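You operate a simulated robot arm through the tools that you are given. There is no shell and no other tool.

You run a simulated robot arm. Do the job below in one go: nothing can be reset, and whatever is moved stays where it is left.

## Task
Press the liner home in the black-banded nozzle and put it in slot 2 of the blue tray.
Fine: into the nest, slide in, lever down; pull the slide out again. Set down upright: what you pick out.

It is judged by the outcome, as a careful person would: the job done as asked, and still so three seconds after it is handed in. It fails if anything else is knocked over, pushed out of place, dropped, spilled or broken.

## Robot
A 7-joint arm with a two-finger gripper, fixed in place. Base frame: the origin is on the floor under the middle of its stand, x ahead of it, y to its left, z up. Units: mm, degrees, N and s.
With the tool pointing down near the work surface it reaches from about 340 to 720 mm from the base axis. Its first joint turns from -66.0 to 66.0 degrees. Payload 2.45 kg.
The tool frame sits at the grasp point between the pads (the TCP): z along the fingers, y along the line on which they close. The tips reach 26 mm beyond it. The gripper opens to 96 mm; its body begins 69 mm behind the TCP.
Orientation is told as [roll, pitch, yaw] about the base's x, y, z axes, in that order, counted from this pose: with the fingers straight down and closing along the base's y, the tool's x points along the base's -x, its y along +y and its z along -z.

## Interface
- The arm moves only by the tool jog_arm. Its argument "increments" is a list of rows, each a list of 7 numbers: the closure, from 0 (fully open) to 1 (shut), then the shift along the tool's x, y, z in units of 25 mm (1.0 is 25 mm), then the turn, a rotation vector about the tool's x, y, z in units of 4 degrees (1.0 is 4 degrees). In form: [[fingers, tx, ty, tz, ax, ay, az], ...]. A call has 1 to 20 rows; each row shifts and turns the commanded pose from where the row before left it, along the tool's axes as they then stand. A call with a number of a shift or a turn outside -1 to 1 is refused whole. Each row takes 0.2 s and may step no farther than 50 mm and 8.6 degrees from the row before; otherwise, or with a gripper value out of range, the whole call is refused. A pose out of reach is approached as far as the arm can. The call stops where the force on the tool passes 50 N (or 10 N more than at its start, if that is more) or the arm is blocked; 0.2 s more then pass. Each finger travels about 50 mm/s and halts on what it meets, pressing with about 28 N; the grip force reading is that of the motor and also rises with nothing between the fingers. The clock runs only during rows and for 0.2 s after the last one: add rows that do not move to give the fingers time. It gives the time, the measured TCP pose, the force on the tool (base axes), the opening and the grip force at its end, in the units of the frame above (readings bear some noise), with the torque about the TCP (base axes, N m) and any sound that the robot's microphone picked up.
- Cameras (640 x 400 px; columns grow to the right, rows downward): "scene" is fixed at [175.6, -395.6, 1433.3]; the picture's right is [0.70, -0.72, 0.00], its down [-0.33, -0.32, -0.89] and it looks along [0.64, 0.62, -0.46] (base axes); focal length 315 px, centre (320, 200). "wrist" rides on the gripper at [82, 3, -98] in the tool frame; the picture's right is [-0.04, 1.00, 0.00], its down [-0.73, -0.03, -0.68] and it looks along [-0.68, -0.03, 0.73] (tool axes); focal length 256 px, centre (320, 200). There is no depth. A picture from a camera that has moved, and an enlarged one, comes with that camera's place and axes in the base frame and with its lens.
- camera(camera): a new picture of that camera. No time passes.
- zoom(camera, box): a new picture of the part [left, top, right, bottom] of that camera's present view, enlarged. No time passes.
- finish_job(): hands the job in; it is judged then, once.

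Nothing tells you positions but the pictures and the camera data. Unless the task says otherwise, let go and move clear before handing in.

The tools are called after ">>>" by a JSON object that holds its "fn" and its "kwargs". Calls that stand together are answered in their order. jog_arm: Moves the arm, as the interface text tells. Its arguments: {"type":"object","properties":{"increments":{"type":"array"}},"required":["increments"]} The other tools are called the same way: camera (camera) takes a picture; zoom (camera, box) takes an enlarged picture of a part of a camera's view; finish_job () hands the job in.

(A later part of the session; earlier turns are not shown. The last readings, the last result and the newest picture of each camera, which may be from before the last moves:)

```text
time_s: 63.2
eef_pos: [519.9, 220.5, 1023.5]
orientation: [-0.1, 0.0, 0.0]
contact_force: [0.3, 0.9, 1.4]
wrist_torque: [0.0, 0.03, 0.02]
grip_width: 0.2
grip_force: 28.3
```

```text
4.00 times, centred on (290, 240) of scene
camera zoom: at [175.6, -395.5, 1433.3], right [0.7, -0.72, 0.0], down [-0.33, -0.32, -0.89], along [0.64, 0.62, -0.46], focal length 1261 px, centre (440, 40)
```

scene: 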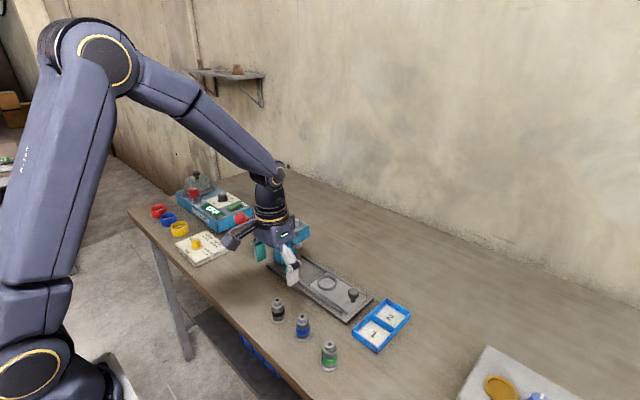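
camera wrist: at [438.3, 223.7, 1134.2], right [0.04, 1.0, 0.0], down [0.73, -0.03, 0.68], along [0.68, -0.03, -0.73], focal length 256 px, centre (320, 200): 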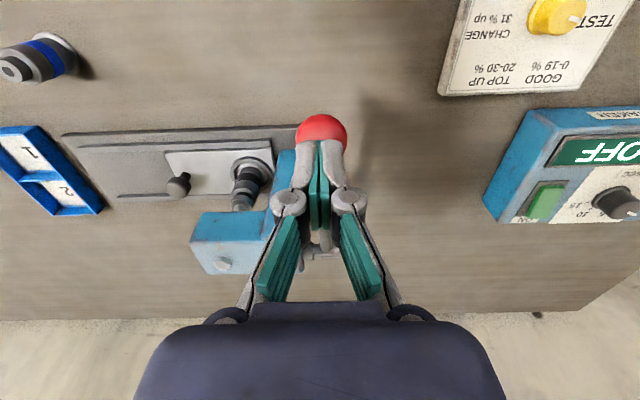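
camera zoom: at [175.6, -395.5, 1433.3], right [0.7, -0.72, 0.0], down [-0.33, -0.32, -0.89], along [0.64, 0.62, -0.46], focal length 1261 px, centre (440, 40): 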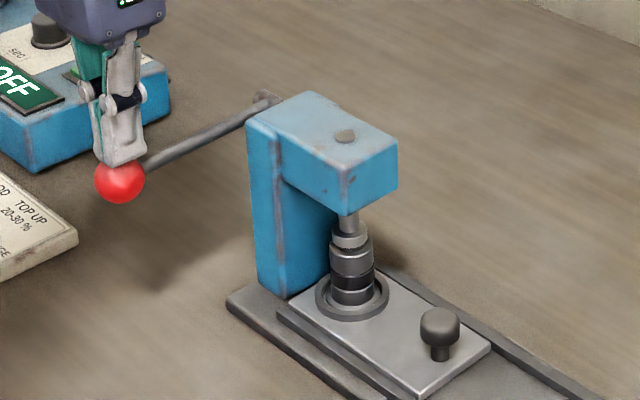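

The ram is pressing the liner down and the exposed section is shrinking. I'll continue down.

>>> {"fn": "jog_arm", "kwargs": {"increments": [[1, -0.016, 0, 0.12, 0, 0, 0], [1, -0.016, 0, 0.12, 0, 0, 0], [1, -0.022, 0, 0.12, 0, 0, 0], [1, -0.022, 0, 0.12, 0, 0, 0], [1, 0, 0, 0, 0, 0, 0]]}}

>>> {"fn": "zoom", "kwargs": {"camera": "scene", "box": [300, 230, 335, 275]}}

>>> {"fn": "zoom", "kwargs": {"camera": "scene", "box": [230, 190, 350, 290]}}

```text
time_s: 64.4
eef_pos: [522.4, 221.7, 1011.2]
orientation: [0.0, 0.0, 0.0]
contact_force: [-1.8, 1.0, 2.6]
wrist_torque: [0.03, 0.04, 0.0]
grip_width: 0.0
grip_force: 28.6
```

```text
8.89 times, centred on (318, 252) of scene
camera zoom: at [175.6, -395.5, 1433.3], right [0.7, -0.72, 0.0], down [-0.33, -0.32, -0.89], along [0.64, 0.62, -0.46], focal length 2802 px, centre (342, -267)
```

zoom: 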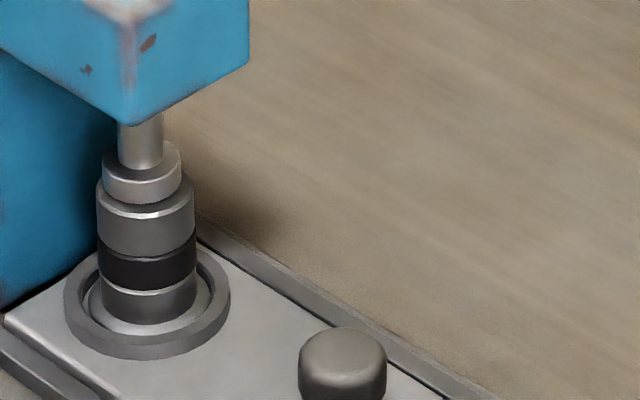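

```text
4.00 times, centred on (290, 240) of scene
camera zoom: at [175.6, -395.5, 1433.3], right [0.7, -0.72, 0.0], down [-0.33, -0.32, -0.89], along [0.64, 0.62, -0.46], focal length 1261 px, centre (440, 40)
```

zoom: 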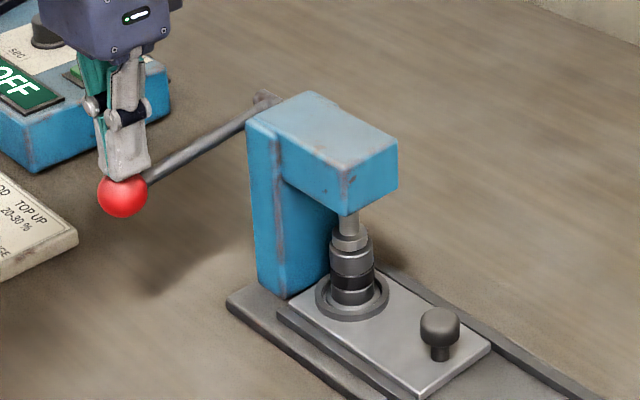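

The ram is almost down at the shoulder and the force is still small. I'll continue until it bottoms firmly.

>>> {"fn": "jog_arm", "kwargs": {"increments": [[1, -0.018, 0, 0.08, 0, 0, 0], [1, -0.018, 0, 0.08, 0, 0, 0], [1, -0.02, 0, 0.08, 0, 0, 0], [1, -0.02, 0, 0.08, 0, 0, 0], [1, -0.022, 0, 0.08, 0, 0, 0], [1, 0, 0, 0, 0, 0, 0]]}}

>>> {"fn": "zoom", "kwargs": {"camera": "scene", "box": [300, 230, 335, 275]}}

>>> {"fn": "zoom", "kwargs": {"camera": "scene", "box": [230, 190, 350, 290]}}

```text
time_s: 65.8
eef_pos: [524.6, 221.9, 1001.2]
orientation: [0.1, 0.0, 0.0]
contact_force: [-0.4, 2.2, 2.9]
wrist_torque: [0.03, 0.01, 0.01]
grip_width: 0.0
grip_force: 28.3
```

```text
8.89 times, centred on (318, 252) of scene
camera zoom: at [175.6, -395.5, 1433.3], right [0.7, -0.72, 0.0], down [-0.33, -0.32, -0.89], along [0.64, 0.62, -0.46], focal length 2802 px, centre (342, -267)
```

zoom: 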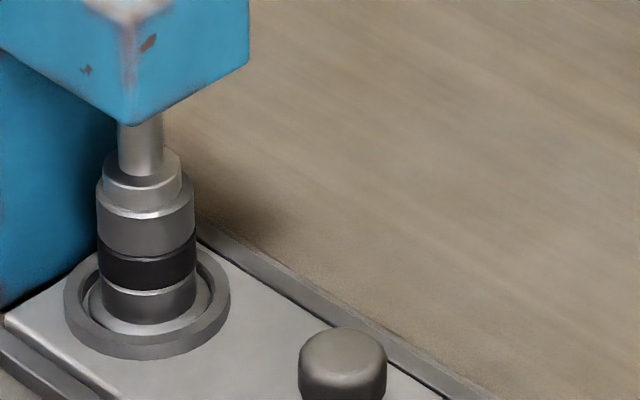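

```text
4.00 times, centred on (290, 240) of scene
camera zoom: at [175.6, -395.5, 1433.3], right [0.7, -0.72, 0.0], down [-0.33, -0.32, -0.89], along [0.64, 0.62, -0.46], focal length 1261 px, centre (440, 40)
```

zoom: 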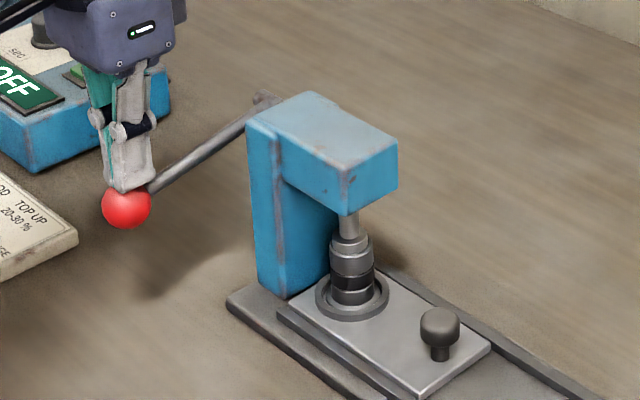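

>>> {"fn": "jog_arm", "kwargs": {"increments": [[1, -0.026, 0, 0.08, 0, 0, 0], [1, -0.027, 0, 0.08, 0, 0, 0], [1, -0.029, 0, 0.08, 0, 0, 0], [1, 0, 0, 0, 0, 0, 0]]}}

>>> {"fn": "zoom", "kwargs": {"camera": "scene", "box": [300, 230, 335, 275]}}

>>> {"fn": "zoom", "kwargs": {"camera": "scene", "box": [230, 190, 350, 290]}}

```text
time_s: 66.8
eef_pos: [526.7, 221.7, 996.4]
orientation: [0.2, -0.1, 0.0]
contact_force: [-10.4, -1.6, 31.6]
wrist_torque: [-0.01, 0.42, 0.05]
grip_width: 6.1
grip_force: 28.4
```

```text
8.89 times, centred on (318, 252) of scene
camera zoom: at [174.8, -395.8, 1433.3], right [0.7, -0.72, 0.0], down [-0.33, -0.32, -0.89], along [0.64, 0.62, -0.46], focal length 2802 px, centre (342, -267)
```

zoom: 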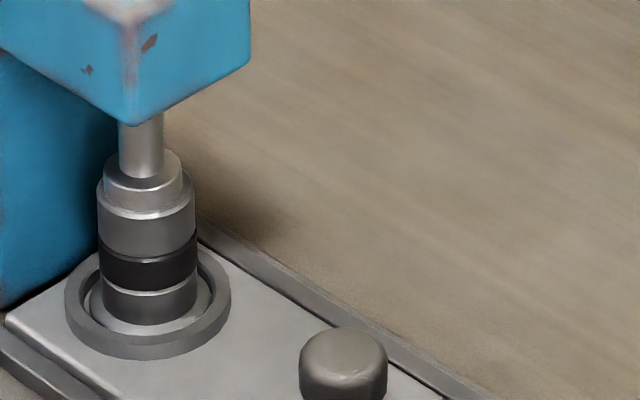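

```text
4.00 times, centred on (290, 240) of scene
camera zoom: at [174.8, -395.8, 1433.3], right [0.7, -0.72, 0.0], down [-0.33, -0.32, -0.89], along [0.64, 0.62, -0.46], focal length 1261 px, centre (440, 40)
```

zoom: 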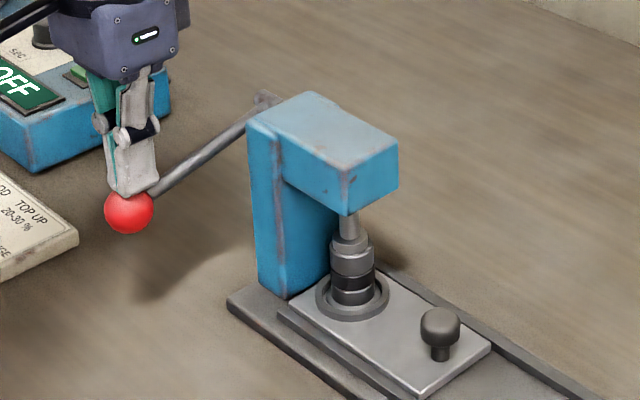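

The lever bottomed firmly with about 32 N of resistance and the ram is on the nozzle shoulder. I'll give it one more small push to confirm the liner is home.

>>> {"fn": "jog_arm", "kwargs": {"increments": [[1, -0.01, 0, 0.04, 0, 0, 0], [1, 0, 0, 0, 0, 0, 0], [1, 0, 0, 0, 0, 0, 0]]}}

>>> {"fn": "zoom", "kwargs": {"camera": "scene", "box": [300, 230, 335, 275]}}

>>> {"fn": "zoom", "kwargs": {"camera": "scene", "box": [230, 200, 290, 260]}}

>>> {"fn": "camera", "kwargs": {"camera": "wrist"}}

```text
time_s: 67.6
eef_pos: [526.5, 221.3, 996.3]
orientation: [0.1, -0.1, 0.0]
contact_force: [-13.0, 0.5, 39.5]
wrist_torque: [0.01, 0.53, 0.1]
grip_width: 6.2
grip_force: 28.0
```

```text
8.89 times, centred on (318, 252) of scene
camera zoom: at [174.6, -395.8, 1433.3], right [0.7, -0.72, 0.0], down [-0.33, -0.32, -0.89], along [0.64, 0.62, -0.46], focal length 2802 px, centre (342, -267)
```

zoom: 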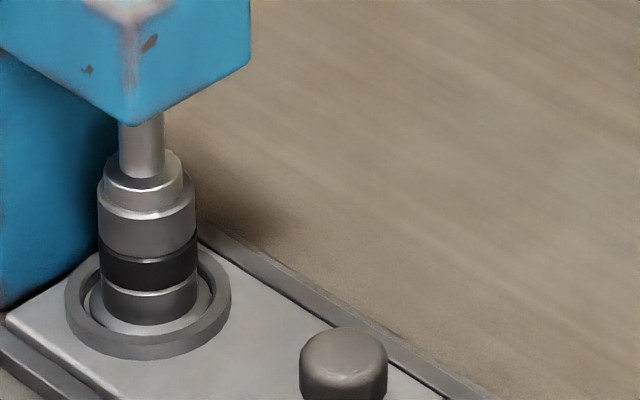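

```text
6.67 times, centred on (260, 230) of scene
camera zoom: at [174.6, -395.8, 1433.3], right [0.7, -0.72, 0.0], down [-0.33, -0.32, -0.89], along [0.64, 0.62, -0.46], focal length 2102 px, centre (720, 0)
```

zoom: 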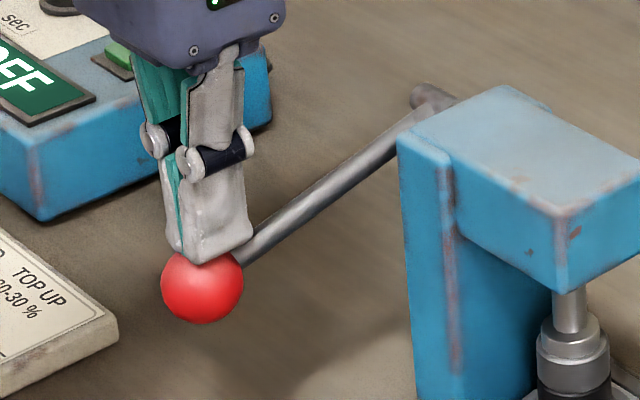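

```text
taken
camera wrist: at [444.7, 223.8, 1095.3], right [0.04, 1.0, 0.0], down [0.73, -0.03, 0.68], along [0.68, -0.03, -0.73], focal length 256 px, centre (320, 200)
```

wrist: 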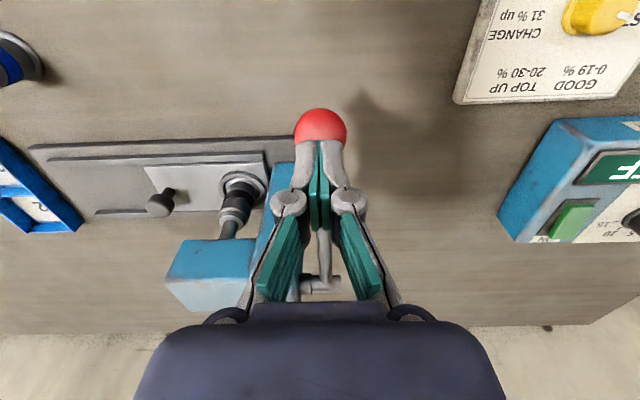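

The hard stop is confirmed at about 40 N with no further motion. Now I'll back up along the arc and see whether the lever springs back by itself.

>>> {"fn": "jog_arm", "kwargs": {"increments": [[1, 0.02, 0, -0.08, 0, 0, 0], [1, 0.03, 0, -0.12, 0, 0, 0], [1, 0.04, 0, -0.16, 0, 0, 0], [1, 0.04, 0, -0.16, 0, 0, 0], [1, 0.04, 0, -0.16, 0, 0, 0], [1, 0, 0, 0, 0, 0, 0]]}}

>>> {"fn": "zoom", "kwargs": {"camera": "scene", "box": [230, 190, 350, 290]}}

>>> {"fn": "camera", "kwargs": {"camera": "wrist"}}

```text
time_s: 69.0
eef_pos: [521.4, 221.0, 1011.9]
orientation: [-0.1, 0.0, 0.1]
contact_force: [0.4, -0.3, 1.2]
wrist_torque: [0.01, 0.0, 0.04]
grip_width: 0.0
grip_force: 28.4
```

```text
4.00 times, centred on (290, 240) of scene
camera zoom: at [175.6, -395.6, 1433.3], right [0.7, -0.72, 0.0], down [-0.33, -0.32, -0.89], along [0.64, 0.62, -0.46], focal length 1261 px, centre (440, 40)
```

zoom: 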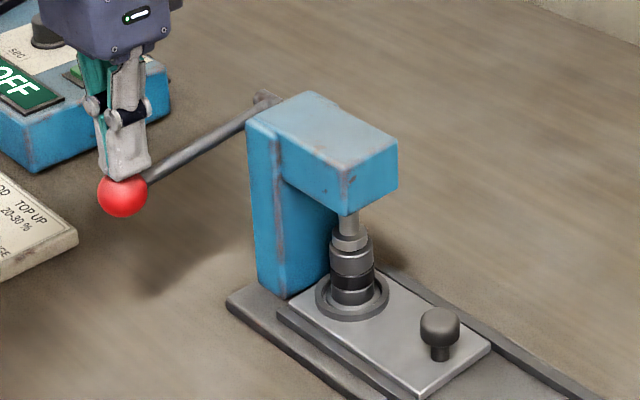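

```text
taken
camera wrist: at [440.9, 223.7, 1110.8], right [0.04, 1.0, 0.0], down [0.73, -0.03, 0.68], along [0.68, -0.03, -0.73], focal length 256 px, centre (320, 200)
```

wrist: 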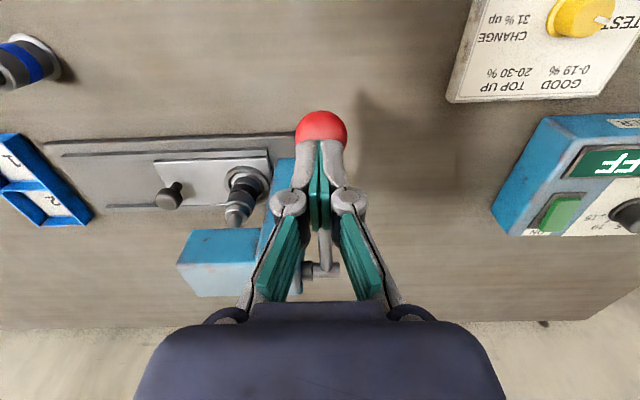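

The lever follows up by spring. I'll let it rise gently all the way, then lift clear.

>>> {"fn": "jog_arm", "kwargs": {"increments": [[1, 0.03, 0, -0.2, 0, 0, 0], [1, 0.03, 0, -0.2, 0, 0, 0], [1, 0.02, 0, -0.2, 0, 0, 0], [1, 0.01, 0, -0.2, 0, 0, 0], [1, 0, 0, -0.2, 0, 0, 0], [1, 0, 0, -0.2, 0, 0, 0], [1, -0.01, 0, -0.2, 0, 0, 0], [1, -0.02, 0, -0.2, 0, 0, 0], [1, -0.03, 0, -0.2, 0, 0, 0], [1, -0.04, 0, -0.2, 0, 0, 0], [1, -0.05, 0, -0.2, 0, 0, 0], [1, -0.06, 0, -0.2, 0, 0, 0], [1, 0, 0, -0.4, 0, 0, 0], [1, 0, 0, -0.8, 0, 0, 0], [1, 0, 0, -0.8, 0, 0, 0], [1, 0, 0, 0, 0, 0, 0]]}}

>>> {"fn": "zoom", "kwargs": {"camera": "scene", "box": [230, 190, 350, 290]}}

>>> {"fn": "zoom", "kwargs": {"camera": "scene", "box": [300, 230, 335, 275]}}

```text
time_s: 72.4
eef_pos: [525.1, 222.2, 1122.9]
orientation: [0.0, -0.1, 0.1]
contact_force: [-0.5, 0.4, -0.2]
wrist_torque: [-0.01, 0.03, -0.01]
grip_width: 0.1
grip_force: 28.1
```

```text
4.00 times, centred on (290, 240) of scene
camera zoom: at [175.6, -395.6, 1433.3], right [0.7, -0.72, 0.0], down [-0.33, -0.32, -0.89], along [0.64, 0.62, -0.46], focal length 1261 px, centre (440, 40)
```

zoom: 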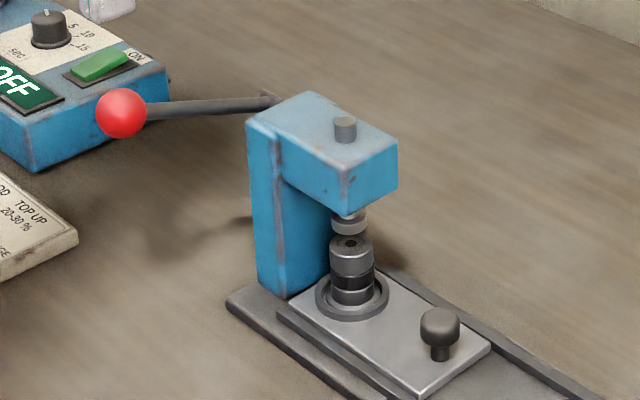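

```text
8.89 times, centred on (318, 252) of scene
camera zoom: at [175.6, -395.6, 1433.3], right [0.7, -0.72, 0.0], down [-0.33, -0.32, -0.89], along [0.64, 0.62, -0.46], focal length 2802 px, centre (342, -267)
```

zoom: 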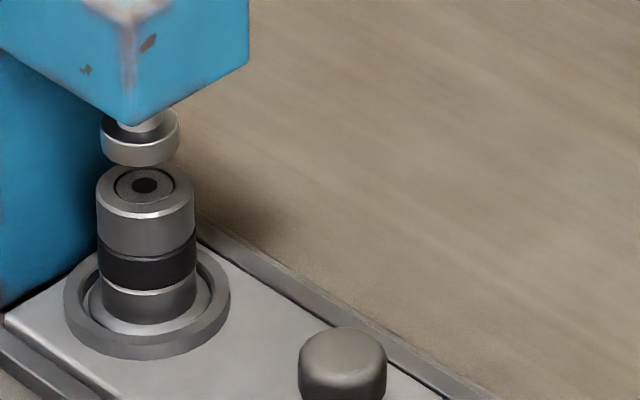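

The liner is now flush, the ram is retracted and the lever is back up. Next I'll go back over the knob to pull the slide out.

>>> {"fn": "jog_arm", "kwargs": {"increments": [[1, 0, -0.782, 0, 0, 0, 0], [0.8, 0, -0.782, 0, 0, 0, 0], [0.6, 0, -0.782, 0, 0, 0, 0], [0.6, 0, -0.782, 0, 0, 0, 0], [0.6, 0, -0.782, 0, 0, 0, 0], [0.6, 0, -0.782, 0, 0, 0, 0], [0.6, 0, -0.782, 0, 0, 0, 0], [0.6, 0, -0.782, 0, 0, 0, 0], [0.6, 0, -0.784, 0, 0, 0, 0], [0.6, -0.5886, 0, 0.8114, 0, 0, 0], [0.6, -0.5886, 0, 0.8114, 0, 0, 0], [0.6, -0.5886, 0, 0.8114, 0, 0, 0], [0.6, -0.5886, 0, 0.8114, 0, 0, 0], [0.6, -0.5886, 0, 0.8114, 0, 0, 0], [0.6, -0.5886, 0, 0.8114, 0, 0, 0], [0.6, -0.5886, 0, 0.8114, 0, 0, 0], [0.6, 0, 0, 0, 0, 0, 0]]}}

>>> {"fn": "camera", "kwargs": {"camera": "wrist"}}

>>> {"fn": "zoom", "kwargs": {"camera": "scene", "box": [250, 190, 370, 290]}}

```text
time_s: 76.0
eef_pos: [628.9, 44.2, 980.1]
orientation: [0.0, 0.0, 0.0]
contact_force: [-0.2, 0.2, -0.2]
wrist_torque: [0.03, 0.03, -0.04]
grip_width: 38.3
grip_force: 0.1
```

```text
taken
camera wrist: at [547.6, 46.8, 1078.7], right [0.04, 1.0, 0.0], down [0.73, -0.03, 0.68], along [0.68, -0.03, -0.73], focal length 256 px, centre (320, 200)
```

wrist: 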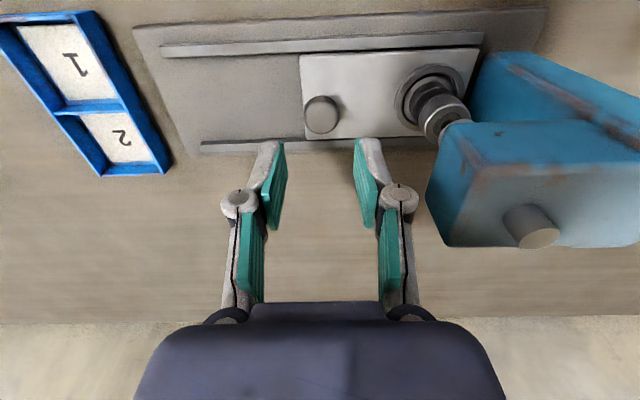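

```text
4.00 times, centred on (310, 240) of scene
camera zoom: at [175.6, -395.6, 1433.3], right [0.7, -0.72, 0.0], down [-0.33, -0.32, -0.89], along [0.64, 0.62, -0.46], focal length 1261 px, centre (360, 40)
```

zoom: 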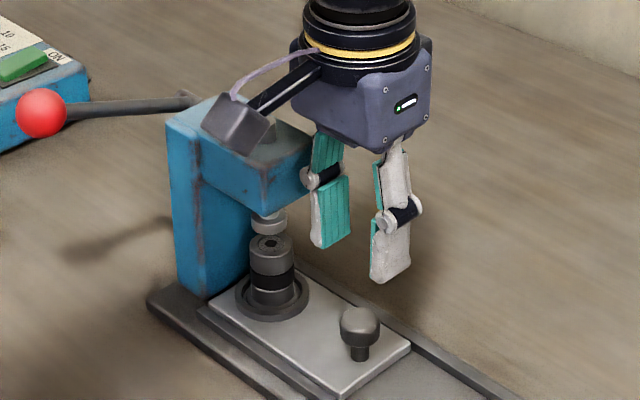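

The knob is aligned under the open gripper. I'll descend and grip it.

>>> {"fn": "jog_arm", "kwargs": {"increments": [[0.6, 0, 0, 0.7, 0, 0, 0], [0.6, 0, 0, 0.7, 0, 0, 0], [0.6, 0, 0, 0.7, 0, 0, 0], [0.6, 0, 0, 0.7, 0, 0, 0], [0.6, 0, 0, 0.38, 0, 0, 0], [0.6, 0, 0, 0, 0, 0, 0], [0.68, 0, 0, 0, 0, 0, 0], [0.74, 0, 0, 0, 0, 0, 0], [0.8, 0, 0, 0, 0, 0, 0], [1, 0, 0, 0, 0, 0, 0], [1, 0, 0, 0, 0, 0, 0]]}}

>>> {"fn": "camera", "kwargs": {"camera": "wrist"}}

```text
time_s: 78.4
eef_pos: [628.4, 45.0, 898.4]
orientation: [0.1, 0.1, 0.0]
contact_force: [0.4, 1.4, -0.5]
wrist_torque: [0.04, -0.07, 0.0]
grip_width: 24.4
grip_force: 45.3
```

```text
taken
camera wrist: at [546.7, 47.2, 999.0], right [0.04, 1.0, 0.0], down [0.73, -0.03, 0.68], along [0.68, -0.03, -0.73], focal length 256 px, centre (320, 200)
```

wrist: 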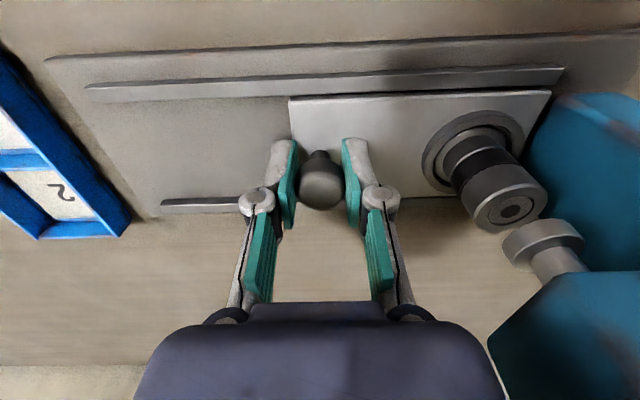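

The knob is gripped and the liner is clearly flush, well below the ram. I'll pull the slide out along -y at a gentle pace.

>>> {"fn": "jog_arm", "kwargs": {"increments": [[1, 0, -0.04, 0, 0, 0, 0], [1, 0, -0.08, 0, 0, 0, 0], [1, 0, -0.12, 0, 0, 0, 0], [1, 0, -0.16, 0, 0, 0, 0], [1, 0, -0.16, 0, 0, 0, 0], [1, 0, -0.16, 0, 0, 0, 0], [1, 0, -0.16, 0, 0, 0, 0], [1, 0, -0.16, 0, 0, 0, 0], [1, 0, -0.16, 0, 0, 0, 0], [1, 0, -0.16, 0, 0, 0, 0], [1, 0, -0.16, 0, 0, 0, 0], [1, 0, -0.16, 0, 0, 0, 0], [1, 0, -0.16, 0, 0, 0, 0], [1, 0, -0.12, 0, 0, 0, 0], [1, 0, -0.08, 0, 0, 0, 0], [1, 0, -0.04, 0, 0, 0, 0], [1, 0, 0, 0, 0, 0, 0]]}}

>>> {"fn": "camera", "kwargs": {"camera": "wrist"}}

>>> {"fn": "zoom", "kwargs": {"camera": "scene", "box": [260, 200, 380, 300]}}

```text
time_s: 82.0
eef_pos: [628.5, -6.4, 900.4]
orientation: [0.0, 0.0, 0.0]
contact_force: [-4.6, 0.4, 6.5]
wrist_torque: [0.02, 0.1, 0.04]
grip_width: 24.3
grip_force: 45.1
```

```text
taken
camera wrist: at [546.7, -4.7, 998.9], right [0.04, 1.0, 0.0], down [0.73, -0.03, 0.68], along [0.68, -0.03, -0.73], focal length 256 px, centre (320, 200)
```

wrist: 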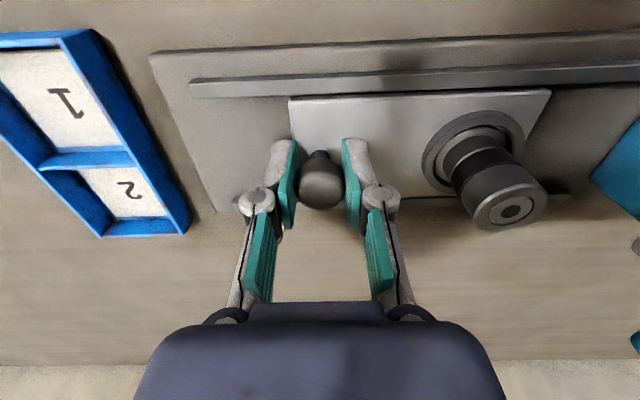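

```text
4.00 times, centred on (320, 250) of scene
camera zoom: at [175.4, -395.5, 1433.3], right [0.7, -0.72, 0.0], down [-0.33, -0.32, -0.89], along [0.64, 0.62, -0.46], focal length 1261 px, centre (320, 0)
```

zoom: 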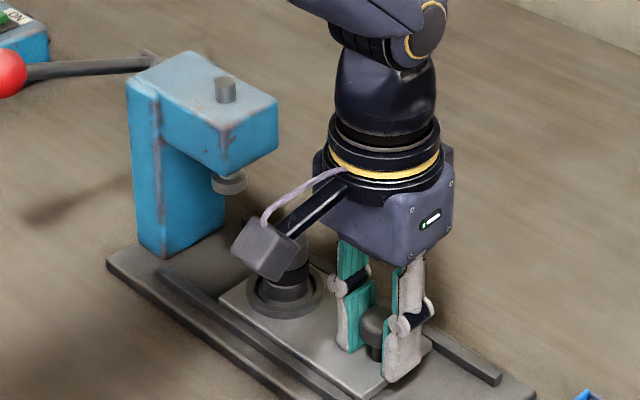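

Halfway out, with the nozzle steady. I'll pull the remaining distance, slowing at the end.

>>> {"fn": "jog_arm", "kwargs": {"increments": [[1, 0, -0.04, 0, 0, 0, 0], [1, 0, -0.08, 0, 0, 0, 0], [1, 0, -0.12, 0, 0, 0, 0], [1, 0, -0.16, 0, 0, 0, 0], [1, 0, -0.16, 0, 0, 0, 0], [1, 0, -0.16, 0, 0, 0, 0], [1, 0, -0.16, 0, 0, 0, 0], [1, 0, -0.16, 0, 0, 0, 0], [1, 0, -0.16, 0, 0, 0, 0], [1, 0, -0.16, 0, 0, 0, 0], [1, 0, -0.16, 0, 0, 0, 0], [1, 0, -0.16, 0, 0, 0, 0], [1, 0, -0.16, 0, 0, 0, 0], [1, 0, -0.16, 0, 0, 0, 0], [1, 0, -0.12, 0, 0, 0, 0], [1, 0, -0.08, 0, 0, 0, 0], [1, 0, -0.08, 0, 0, 0, 0], [1, 0, -0.04, 0, 0, 0, 0], [1, 0, 0, 0, 0, 0, 0]]}}

>>> {"fn": "camera", "kwargs": {"camera": "wrist"}}

>>> {"fn": "zoom", "kwargs": {"camera": "scene", "box": [280, 220, 400, 320]}}

```text
time_s: 86.0
eef_pos: [627.3, -64.5, 900.7]
orientation: [0.1, 0.0, -0.1]
contact_force: [3.7, 1.7, -11.1]
wrist_torque: [0.04, 0.22, -0.01]
grip_width: 24.2
grip_force: 45.3
```

```text
taken
camera wrist: at [546.7, -62.4, 999.0], right [0.04, 1.0, 0.0], down [0.73, -0.03, 0.68], along [0.68, -0.03, -0.73], focal length 256 px, centre (320, 200)
```

wrist: 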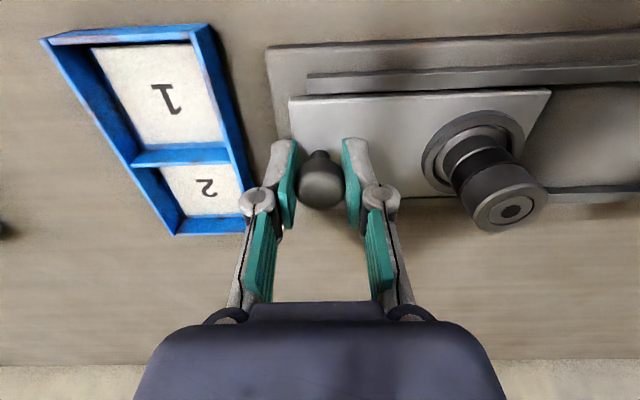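

```text
4.00 times, centred on (340, 270) of scene
camera zoom: at [175.9, -395.5, 1433.3], right [0.7, -0.72, 0.0], down [-0.33, -0.32, -0.89], along [0.64, 0.62, -0.46], focal length 1261 px, centre (240, -80)
```

zoom: 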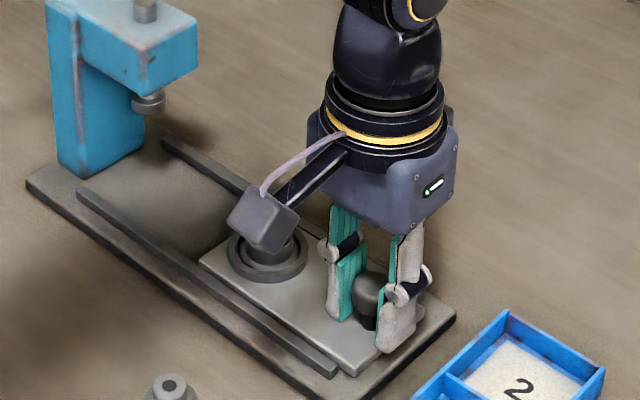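

The slide looks back in its original place. I'll pull a touch more to confirm the end stop.

>>> {"fn": "jog_arm", "kwargs": {"increments": [[1, 0, -0.04, 0, 0, 0, 0], [1, 0, -0.04, 0, 0, 0, 0], [1, 0, 0, 0, 0, 0, 0]]}}

```text
time_s: 86.8
eef_pos: [627.7, -65.6, 900.4]
orientation: [0.2, 0.0, 0.1]
contact_force: [-0.6, 12.9, -11.9]
wrist_torque: [0.15, -0.46, 0.03]
grip_width: 24.3
grip_force: 44.4
```

The slide is at its out-stop (12.9 N). I'll relax, release the knob, rise and move over the nest to re-measure the nozzle.

>>> {"fn": "jog_arm", "kwargs": {"increments": [[1, 0, 0.06, 0.02, 0, 0, 0], [0.72, 0, 0, 0, 0, 0, 0], [0.66, 0, 0, 0, 0, 0, 0], [0.6, 0, 0, 0, 0, 0, 0], [0.6, 0, 0, 0, 0, 0, 0], [0.6, 0, 0, -0.4, 0, 0, 0], [0.6, 0, 0, -0.8, 0, 0, 0], [0.6, 0, 0, -0.8, 0, 0, 0], [0.6, 0, 0, -0.8, 0, 0, 0], [0.48, 0, 0, -0.42, 0, 0, 0], [0.48, 0, 0.7, 0, 0, 0, 0], [0.48, 0, 0.7, 0, 0, 0, 0], [0.48, 0, 0.7, 0, 0, 0, 0], [0.48, 0, 0.7, 0, 0, 0, 0], [0.48, 0, 0.6, 0, 0, 0, 0], [0.48, 0, 0, 0, 0, 0, 0]]}}

>>> {"fn": "camera", "kwargs": {"camera": "wrist"}}

>>> {"fn": "zoom", "kwargs": {"camera": "wrist", "box": [240, 60, 400, 190]}}

>>> {"fn": "zoom", "kwargs": {"camera": "scene", "box": [280, 230, 380, 310]}}

```text
time_s: 90.2
eef_pos: [628.3, 19.1, 980.3]
orientation: [0.0, -0.1, -0.1]
contact_force: [0.0, -0.5, -0.2]
wrist_torque: [-0.01, 0.0, 0.01]
grip_width: 49.8
grip_force: 0.1
```

```text
taken
camera wrist: at [546.6, 22.0, 1078.9], right [0.04, 1.0, 0.0], down [0.73, -0.03, 0.68], along [0.68, -0.03, -0.73], focal length 256 px, centre (320, 200)
```

wrist: 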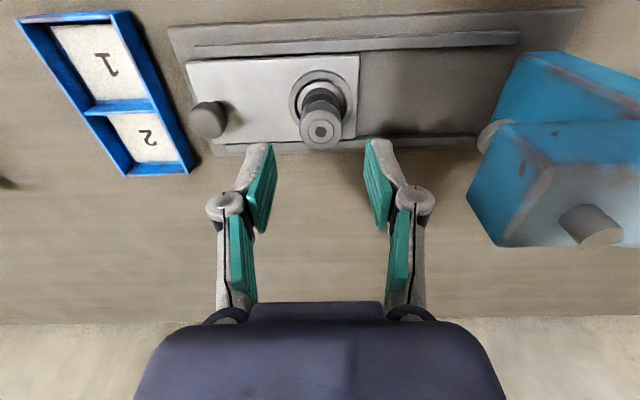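

```text
3.08 times, centred on (320, 125) of wrist
camera zoom: at [546.6, 22.0, 1078.9], right [0.04, 1.0, 0.0], down [0.73, -0.03, 0.68], along [0.68, -0.03, -0.73], focal length 788 px, centre (320, 431)
```

zoom: 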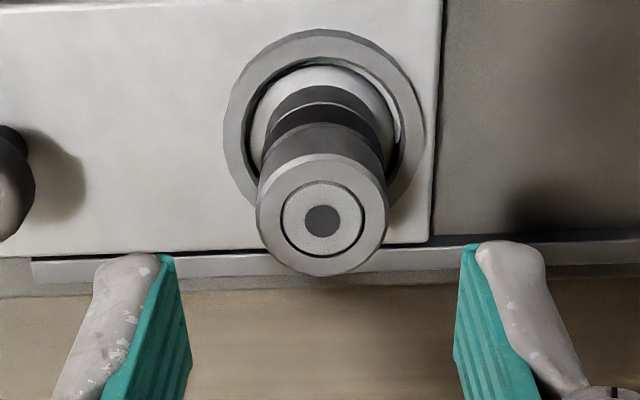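

```text
5.00 times, centred on (330, 270) of scene
camera zoom: at [175.6, -395.5, 1433.3], right [0.7, -0.72, 0.0], down [-0.33, -0.32, -0.89], along [0.64, 0.62, -0.46], focal length 1576 px, centre (270, -150)
```

zoom: 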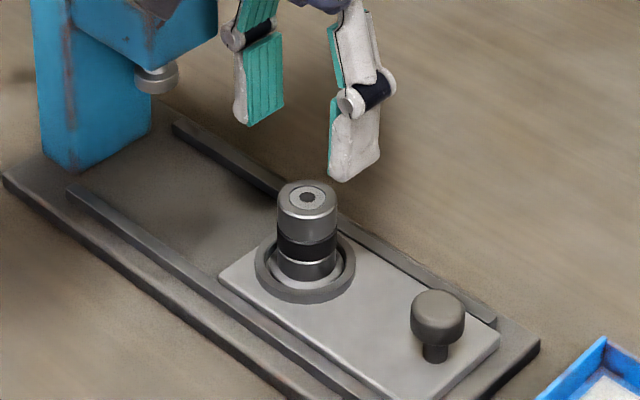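

The liner is flush in the nozzle. The nozzle is centred in y and about 1.5 mm further in x, so I'll descend and grip it again.

>>> {"fn": "jog_arm", "kwargs": {"increments": [[0.48, -0.06, 0.008, 0.6, 0, 0, 0], [0.48, 0, 0, 0.8, 0, 0, 0], [0.48, 0, 0, 0.8, 0, 0, 0], [0.48, 0, 0, 0.5, 0, 0, 0], [0.48, 0, 0, 0.24, 0, 0, 0], [0.48, 0, 0, 0, 0, 0, 0]]}}

>>> {"fn": "zoom", "kwargs": {"camera": "wrist", "box": [220, 100, 420, 250]}}

>>> {"fn": "zoom", "kwargs": {"camera": "scene", "box": [300, 250, 350, 300]}}

```text
time_s: 91.6
eef_pos: [628.4, 19.4, 907.1]
orientation: [0.0, 0.0, 0.0]
contact_force: [0.1, 0.4, -0.6]
wrist_torque: [0.02, 0.02, 0.02]
grip_width: 49.9
grip_force: 0.1
```

```text
2.67 times, centred on (320, 175) of wrist
camera zoom: at [548.2, 22.0, 1005.3], right [0.04, 1.0, 0.0], down [0.73, -0.03, 0.68], along [0.68, -0.03, -0.73], focal length 683 px, centre (320, 267)
```

zoom: 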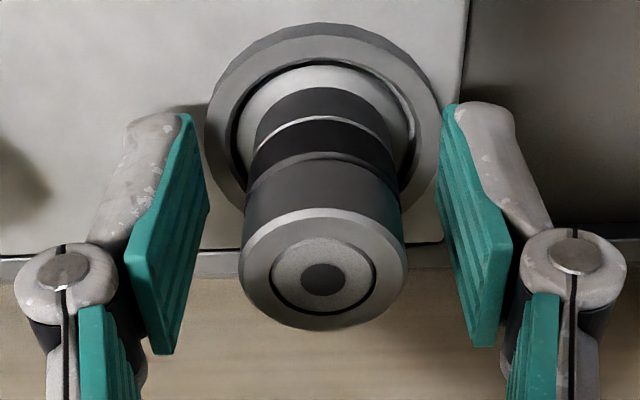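

```text
8.00 times, centred on (325, 275) of scene
camera zoom: at [175.6, -395.6, 1433.3], right [0.7, -0.72, 0.0], down [-0.33, -0.32, -0.89], along [0.64, 0.62, -0.46], focal length 2522 px, centre (280, -400)
```

zoom: 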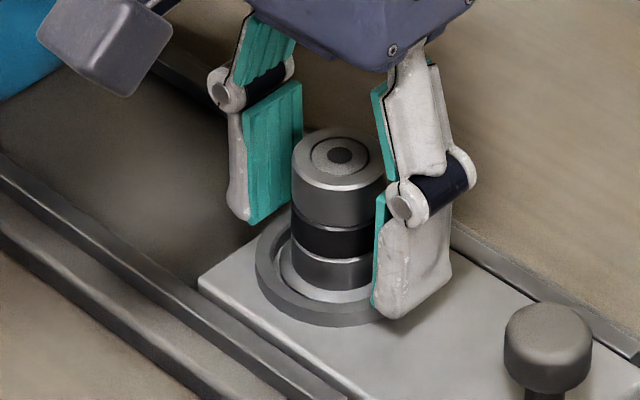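

The nozzle is well centred between the pads. I'll close, let the grip settle, and lift very gently.

>>> {"fn": "jog_arm", "kwargs": {"increments": [[0.6, 0, 0, 0, 0, 0, 0], [0.68, 0, 0, 0, 0, 0, 0], [0.8, 0, 0, 0, 0, 0, 0], [1, 0, 0, 0, 0, 0, 0], [1, 0, 0, 0, 0, 0, 0], [1, 0, 0, 0, 0, 0, 0], [1, 0, 0, 0, 0, 0, 0], [1, 0, 0, -0.02, 0, 0, 0], [1, 0, 0, -0.02, 0, 0, 0], [1, 0, 0, -0.04, 0, 0, 0], [1, 0, 0, -0.04, 0, 0, 0], [1, 0, 0, -0.04, 0, 0, 0], [1, 0, 0, -0.04, 0, 0, 0], [1, 0, 0, 0, 0, 0, 0]]}}

>>> {"fn": "zoom", "kwargs": {"camera": "wrist", "box": [220, 100, 420, 250]}}

>>> {"fn": "zoom", "kwargs": {"camera": "scene", "box": [300, 250, 350, 300]}}

```text
time_s: 94.6
eef_pos: [629.7, 18.8, 910.9]
orientation: [0.0, 0.1, 0.0]
contact_force: [0.4, 0.1, -2.5]
wrist_torque: [-0.02, 0.02, -0.01]
grip_width: 29.0
grip_force: 27.9
```

```text
2.67 times, centred on (320, 175) of wrist
camera zoom: at [548.3, 22.0, 1010.6], right [0.04, 1.0, 0.0], down [0.73, -0.03, 0.68], along [0.68, -0.03, -0.73], focal length 683 px, centre (320, 267)
```

zoom: 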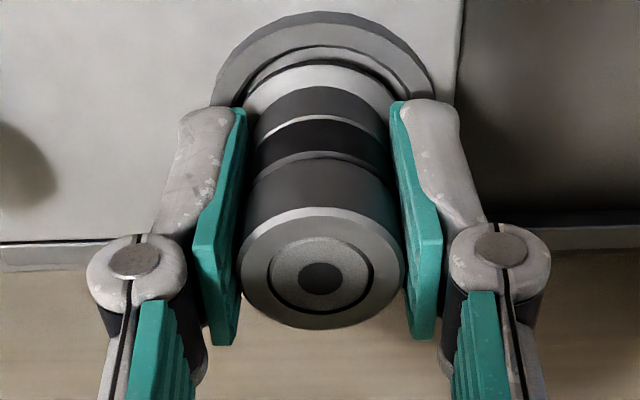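

```text
8.00 times, centred on (325, 275) of scene
camera zoom: at [175.7, -395.6, 1433.3], right [0.7, -0.72, 0.0], down [-0.33, -0.32, -0.89], along [0.64, 0.62, -0.46], focal length 2522 px, centre (280, -400)
```

zoom: 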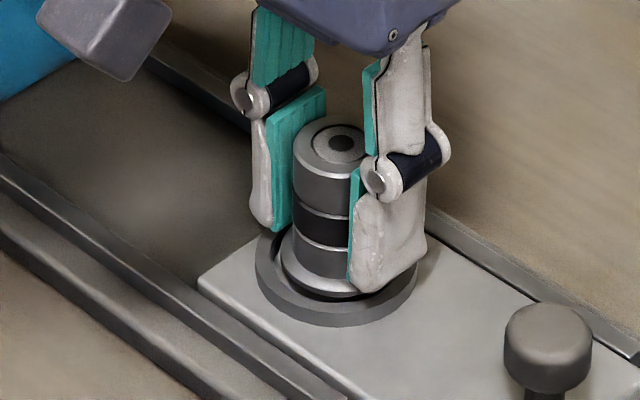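

The nozzle is held (about 2.5 N of weight). I'll lift gently to clear the knob height.

>>> {"fn": "jog_arm", "kwargs": {"increments": [[1, 0, 0, -0.06, 0, 0, 0], [1, 0, 0, -0.08, 0, 0, 0], [1, 0, 0, -0.1, 0, 0, 0], [1, 0, 0, -0.1, 0, 0, 0], [1, 0, 0, -0.1, 0, 0, 0], [1, 0, 0, -0.1, 0, 0, 0], [1, 0, 0, -0.1, 0, 0, 0], [1, 0, 0, -0.1, 0, 0, 0], [1, 0, 0, -0.1, 0, 0, 0], [1, 0, 0, -0.1, 0, 0, 0], [1, 0, 0, -0.12, 0, 0, 0], [1, 0, 0, -0.12, 0, 0, 0], [1, 0, 0, -0.12, 0, 0, 0], [1, 0, 0, -0.12, 0, 0, 0], [1, 0, 0, -0.12, 0, 0, 0], [1, 0, 0, -0.12, 0, 0, 0], [1, 0, 0, -0.12, 0, 0, 0], [1, 0, 0, -0.1, 0, 0, 0], [1, 0, 0, -0.06, 0, 0, 0], [1, 0, 0, 0, 0, 0, 0]]}}

>>> {"fn": "camera", "kwargs": {"camera": "wrist"}}

>>> {"fn": "zoom", "kwargs": {"camera": "scene", "box": [300, 230, 420, 350]}}

```text
time_s: 98.8
eef_pos: [630.6, 19.8, 960.0]
orientation: [0.0, 0.0, -0.1]
contact_force: [0.5, 0.2, -1.3]
wrist_torque: [0.03, 0.01, 0.01]
grip_width: 28.8
grip_force: 28.1
```

```text
taken
camera wrist: at [548.3, 22.3, 1059.1], right [0.04, 1.0, 0.0], down [0.73, -0.03, 0.68], along [0.68, -0.03, -0.73], focal length 256 px, centre (320, 200)
```

wrist: 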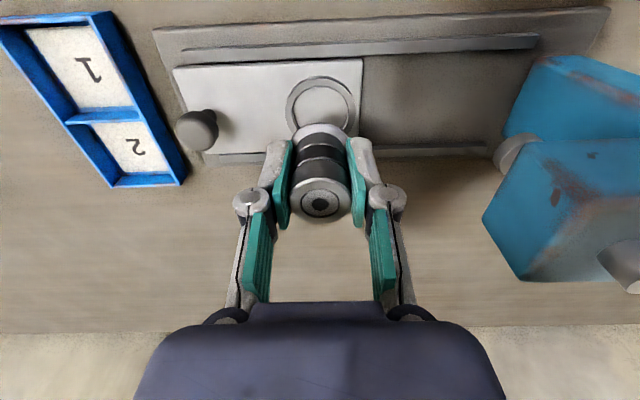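

```text
3.33 times, centred on (360, 290) of scene
camera zoom: at [175.7, -395.6, 1433.3], right [0.7, -0.72, 0.0], down [-0.33, -0.32, -0.89], along [0.64, 0.62, -0.46], focal length 1051 px, centre (187, -100)
```

zoom: 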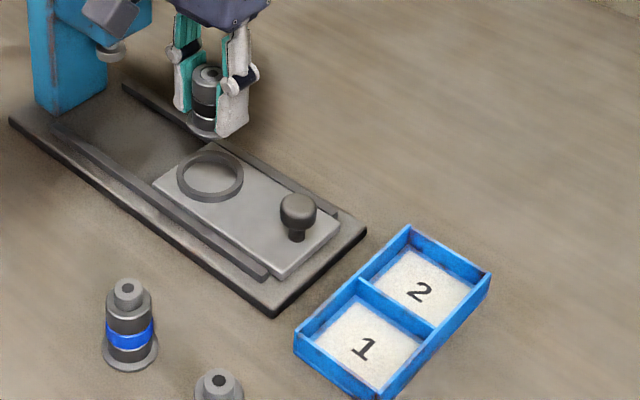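

The grip is firm, but at this grip height the fingertips would go below the tray walls, which are about as far apart as the fingers. I'll set the nozzle back in the nest and re-grip about 13 mm higher so the tips stay above the tray rim.

>>> {"fn": "jog_arm", "kwargs": {"increments": [[1, 0, 0, 0.06, 0, 0, 0], [1, 0, 0, 0.1, 0, 0, 0], [1, 0, 0, 0.12, 0, 0, 0], [1, 0, 0, 0.12, 0, 0, 0], [1, 0, 0, 0.12, 0, 0, 0], [1, 0, 0, 0.12, 0, 0, 0], [1, 0, 0, 0.12, 0, 0, 0], [1, 0, 0, 0.12, 0, 0, 0], [1, 0, 0, 0.12, 0, 0, 0], [1, 0, 0, 0.12, 0, 0, 0], [1, 0, 0, 0.12, 0, 0, 0], [1, 0, 0, 0.12, 0, 0, 0], [1, 0, 0, 0.12, 0, 0, 0], [1, 0, 0, 0.12, 0, 0, 0], [1, 0, 0, 0.12, 0, 0, 0], [1, 0, 0, 0.08, 0, 0, 0], [1, 0, 0, 0.06, 0, 0, 0], [1, 0, 0, 0.04, 0, 0, 0], [1, 0, 0, 0, 0, 0, 0]]}}

>>> {"fn": "zoom", "kwargs": {"camera": "wrist", "box": [220, 100, 420, 250]}}

>>> {"fn": "zoom", "kwargs": {"camera": "scene", "box": [300, 250, 350, 300]}}

```text
time_s: 102.8
eef_pos: [630.7, 19.1, 912.4]
orientation: [0.0, 0.0, 0.1]
contact_force: [1.4, 0.9, -1.6]
wrist_torque: [-0.01, -0.01, -0.02]
grip_width: 28.9
grip_force: 28.0
```

```text
2.67 times, centred on (320, 175) of wrist
camera zoom: at [548.3, 22.2, 1011.4], right [0.04, 1.0, 0.0], down [0.73, -0.03, 0.68], along [0.68, -0.03, -0.73], focal length 683 px, centre (320, 267)
```

zoom: 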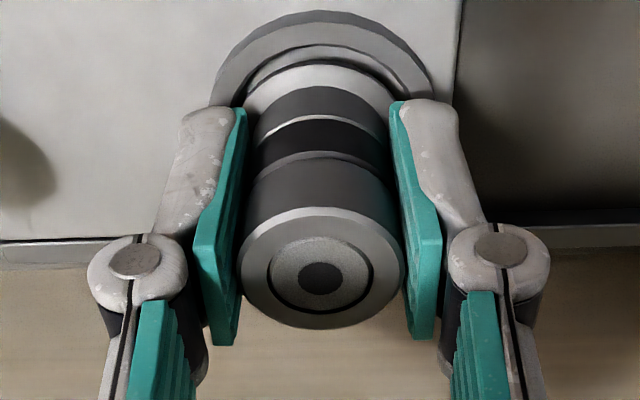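

```text
8.00 times, centred on (325, 275) of scene
camera zoom: at [175.7, -395.6, 1433.3], right [0.7, -0.72, 0.0], down [-0.33, -0.32, -0.89], along [0.64, 0.62, -0.46], focal length 2522 px, centre (280, -400)
```

zoom: 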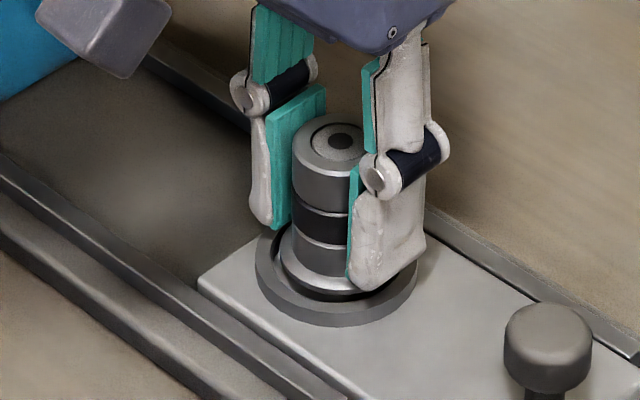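

It's back at the nest mouth, concentric. I'll lower the last few millimetres, release, rise 13 mm and re-grip.

>>> {"fn": "jog_arm", "kwargs": {"increments": [[1, 0, 0, 0.04, 0, 0, 0], [1, 0, 0, 0.04, 0, 0, 0], [1, 0, 0, 0.04, 0, 0, 0], [1, 0, 0, 0.04, 0, 0, 0], [1, 0, 0, 0.04, 0, 0, 0], [1, 0, 0, 0.02, 0, 0, 0], [1, 0, 0, 0, 0, 0, 0]]}}

>>> {"fn": "zoom", "kwargs": {"camera": "scene", "box": [300, 250, 350, 300]}}

```text
time_s: 104.4
eef_pos: [628.4, 19.5, 906.3]
orientation: [0.0, 0.1, 0.0]
contact_force: [-1.1, -0.5, -0.3]
wrist_torque: [-0.03, 0.07, 0.01]
grip_width: 28.8
grip_force: 27.3
```

```text
8.00 times, centred on (325, 275) of scene
camera zoom: at [175.6, -395.6, 1433.3], right [0.7, -0.72, 0.0], down [-0.33, -0.32, -0.89], along [0.64, 0.62, -0.46], focal length 2522 px, centre (280, -400)
```

zoom: 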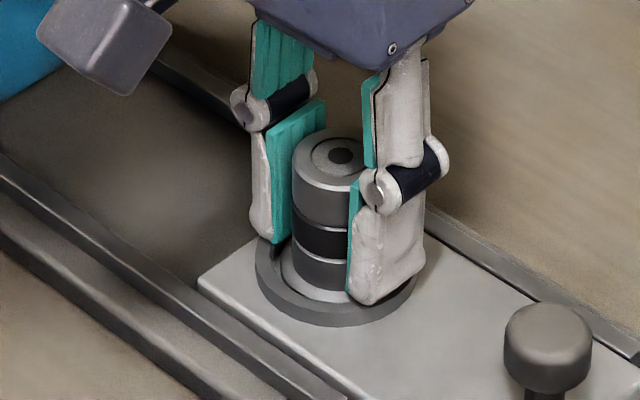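

The nozzle's weight is now on the nest. I'll open, rise 13 mm, close again, and start a slow lift.

>>> {"fn": "jog_arm", "kwargs": {"increments": [[0.66, 0, 0, 0, 0, 0, 0], [0.6, 0, 0, 0, 0, 0, 0], [0.56, 0, 0, 0, 0, 0, 0], [0.56, 0, 0, -0.1, 0, 0, 0], [0.56, 0, 0, -0.2, 0, 0, 0], [0.56, 0, 0, -0.2, 0, 0, 0], [0.56, 0, 0, -0.02, 0, 0, 0], [0.62, 0, 0, 0, 0, 0, 0], [0.68, 0, 0, 0, 0, 0, 0], [0.8, 0, 0, 0, 0, 0, 0], [1, 0, 0, 0, 0, 0, 0], [1, 0, 0, 0, 0, 0, 0], [1, 0, 0, 0, 0, 0, 0], [1, 0, 0, 0, 0, 0, 0]]}}

>>> {"fn": "zoom", "kwargs": {"camera": "wrist", "box": [220, 100, 420, 250]}}

>>> {"fn": "zoom", "kwargs": {"camera": "scene", "box": [300, 250, 350, 300]}}

```text
time_s: 107.4
eef_pos: [629.2, 19.7, 919.7]
orientation: [0.0, 0.0, 0.1]
contact_force: [-0.4, -0.7, 2.4]
wrist_torque: [0.01, 0.0, 0.03]
grip_width: 28.8
grip_force: 27.7
```

```text
2.67 times, centred on (320, 175) of wrist
camera zoom: at [548.2, 22.2, 1018.8], right [0.04, 1.0, 0.0], down [0.73, -0.03, 0.68], along [0.68, -0.03, -0.73], focal length 683 px, centre (320, 267)
```

zoom: 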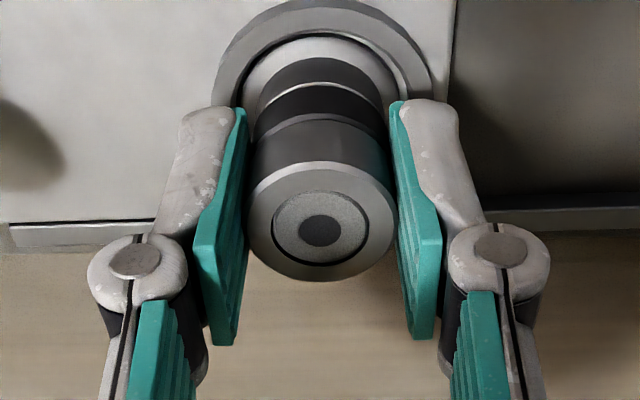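

```text
8.00 times, centred on (325, 275) of scene
camera zoom: at [175.6, -395.6, 1433.3], right [0.7, -0.72, 0.0], down [-0.33, -0.32, -0.89], along [0.64, 0.62, -0.46], focal length 2522 px, centre (280, -400)
```

zoom: 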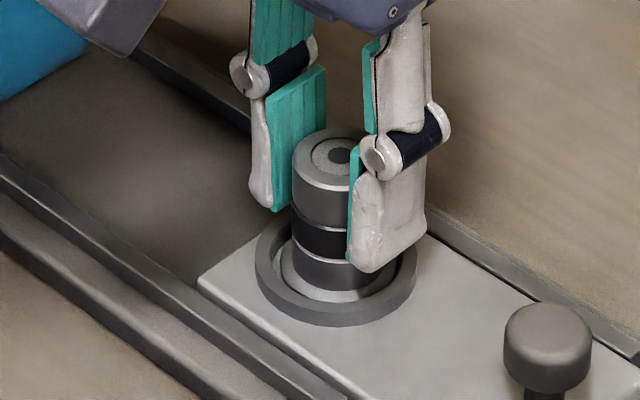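

>>> {"fn": "jog_arm", "kwargs": {"increments": [[1, 0, 0, -0.02, 0, 0, 0], [1, 0, 0, -0.02, 0, 0, 0], [1, 0, 0, -0.04, 0, 0, 0], [1, 0, 0, -0.04, 0, 0, 0], [1, 0, 0, -0.04, 0, 0, 0], [1, 0, 0, -0.06, 0, 0, 0], [1, 0, 0, -0.06, 0, 0, 0], [1, 0, 0, -0.08, 0, 0, 0], [1, 0, 0, -0.08, 0, 0, 0], [1, 0, 0, -0.08, 0, 0, 0], [1, 0, 0, -0.08, 0, 0, 0], [1, 0, 0, 0, 0, 0, 0]]}}

>>> {"fn": "zoom", "kwargs": {"camera": "wrist", "box": [220, 100, 420, 250]}}

>>> {"fn": "zoom", "kwargs": {"camera": "scene", "box": [300, 250, 350, 300]}}

```text
time_s: 110.0
eef_pos: [629.4, 19.6, 936.6]
orientation: [-0.1, 0.0, 0.0]
contact_force: [-0.2, 0.0, -1.8]
wrist_torque: [-0.01, -0.02, 0.01]
grip_width: 29.0
grip_force: 27.8
```

```text
2.67 times, centred on (320, 175) of wrist
camera zoom: at [548.3, 22.1, 1034.3], right [0.04, 1.0, 0.0], down [0.73, -0.03, 0.68], along [0.68, -0.03, -0.73], focal length 683 px, centre (320, 267)
```

zoom: 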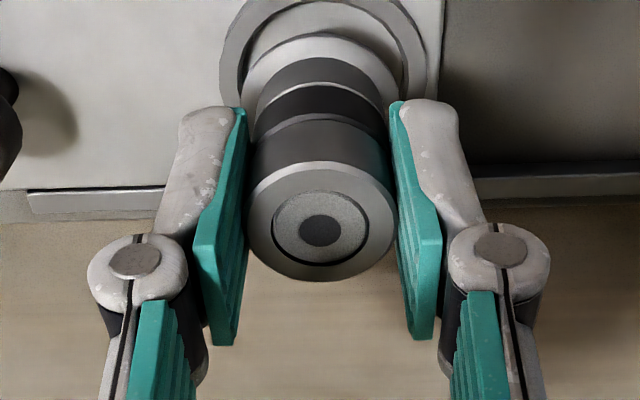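

```text
8.00 times, centred on (325, 275) of scene
camera zoom: at [175.7, -395.6, 1433.3], right [0.7, -0.72, 0.0], down [-0.33, -0.32, -0.89], along [0.64, 0.62, -0.46], focal length 2522 px, centre (280, -400)
```

zoom: 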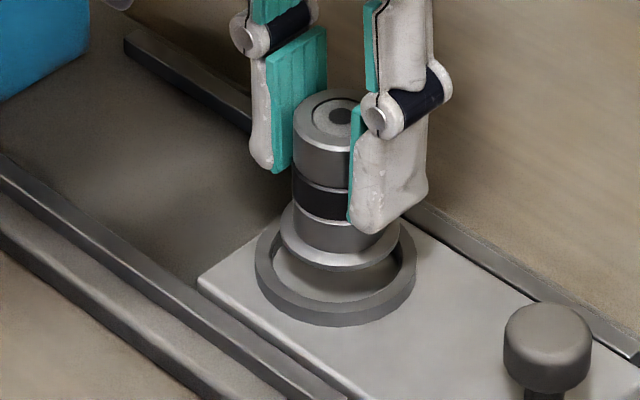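

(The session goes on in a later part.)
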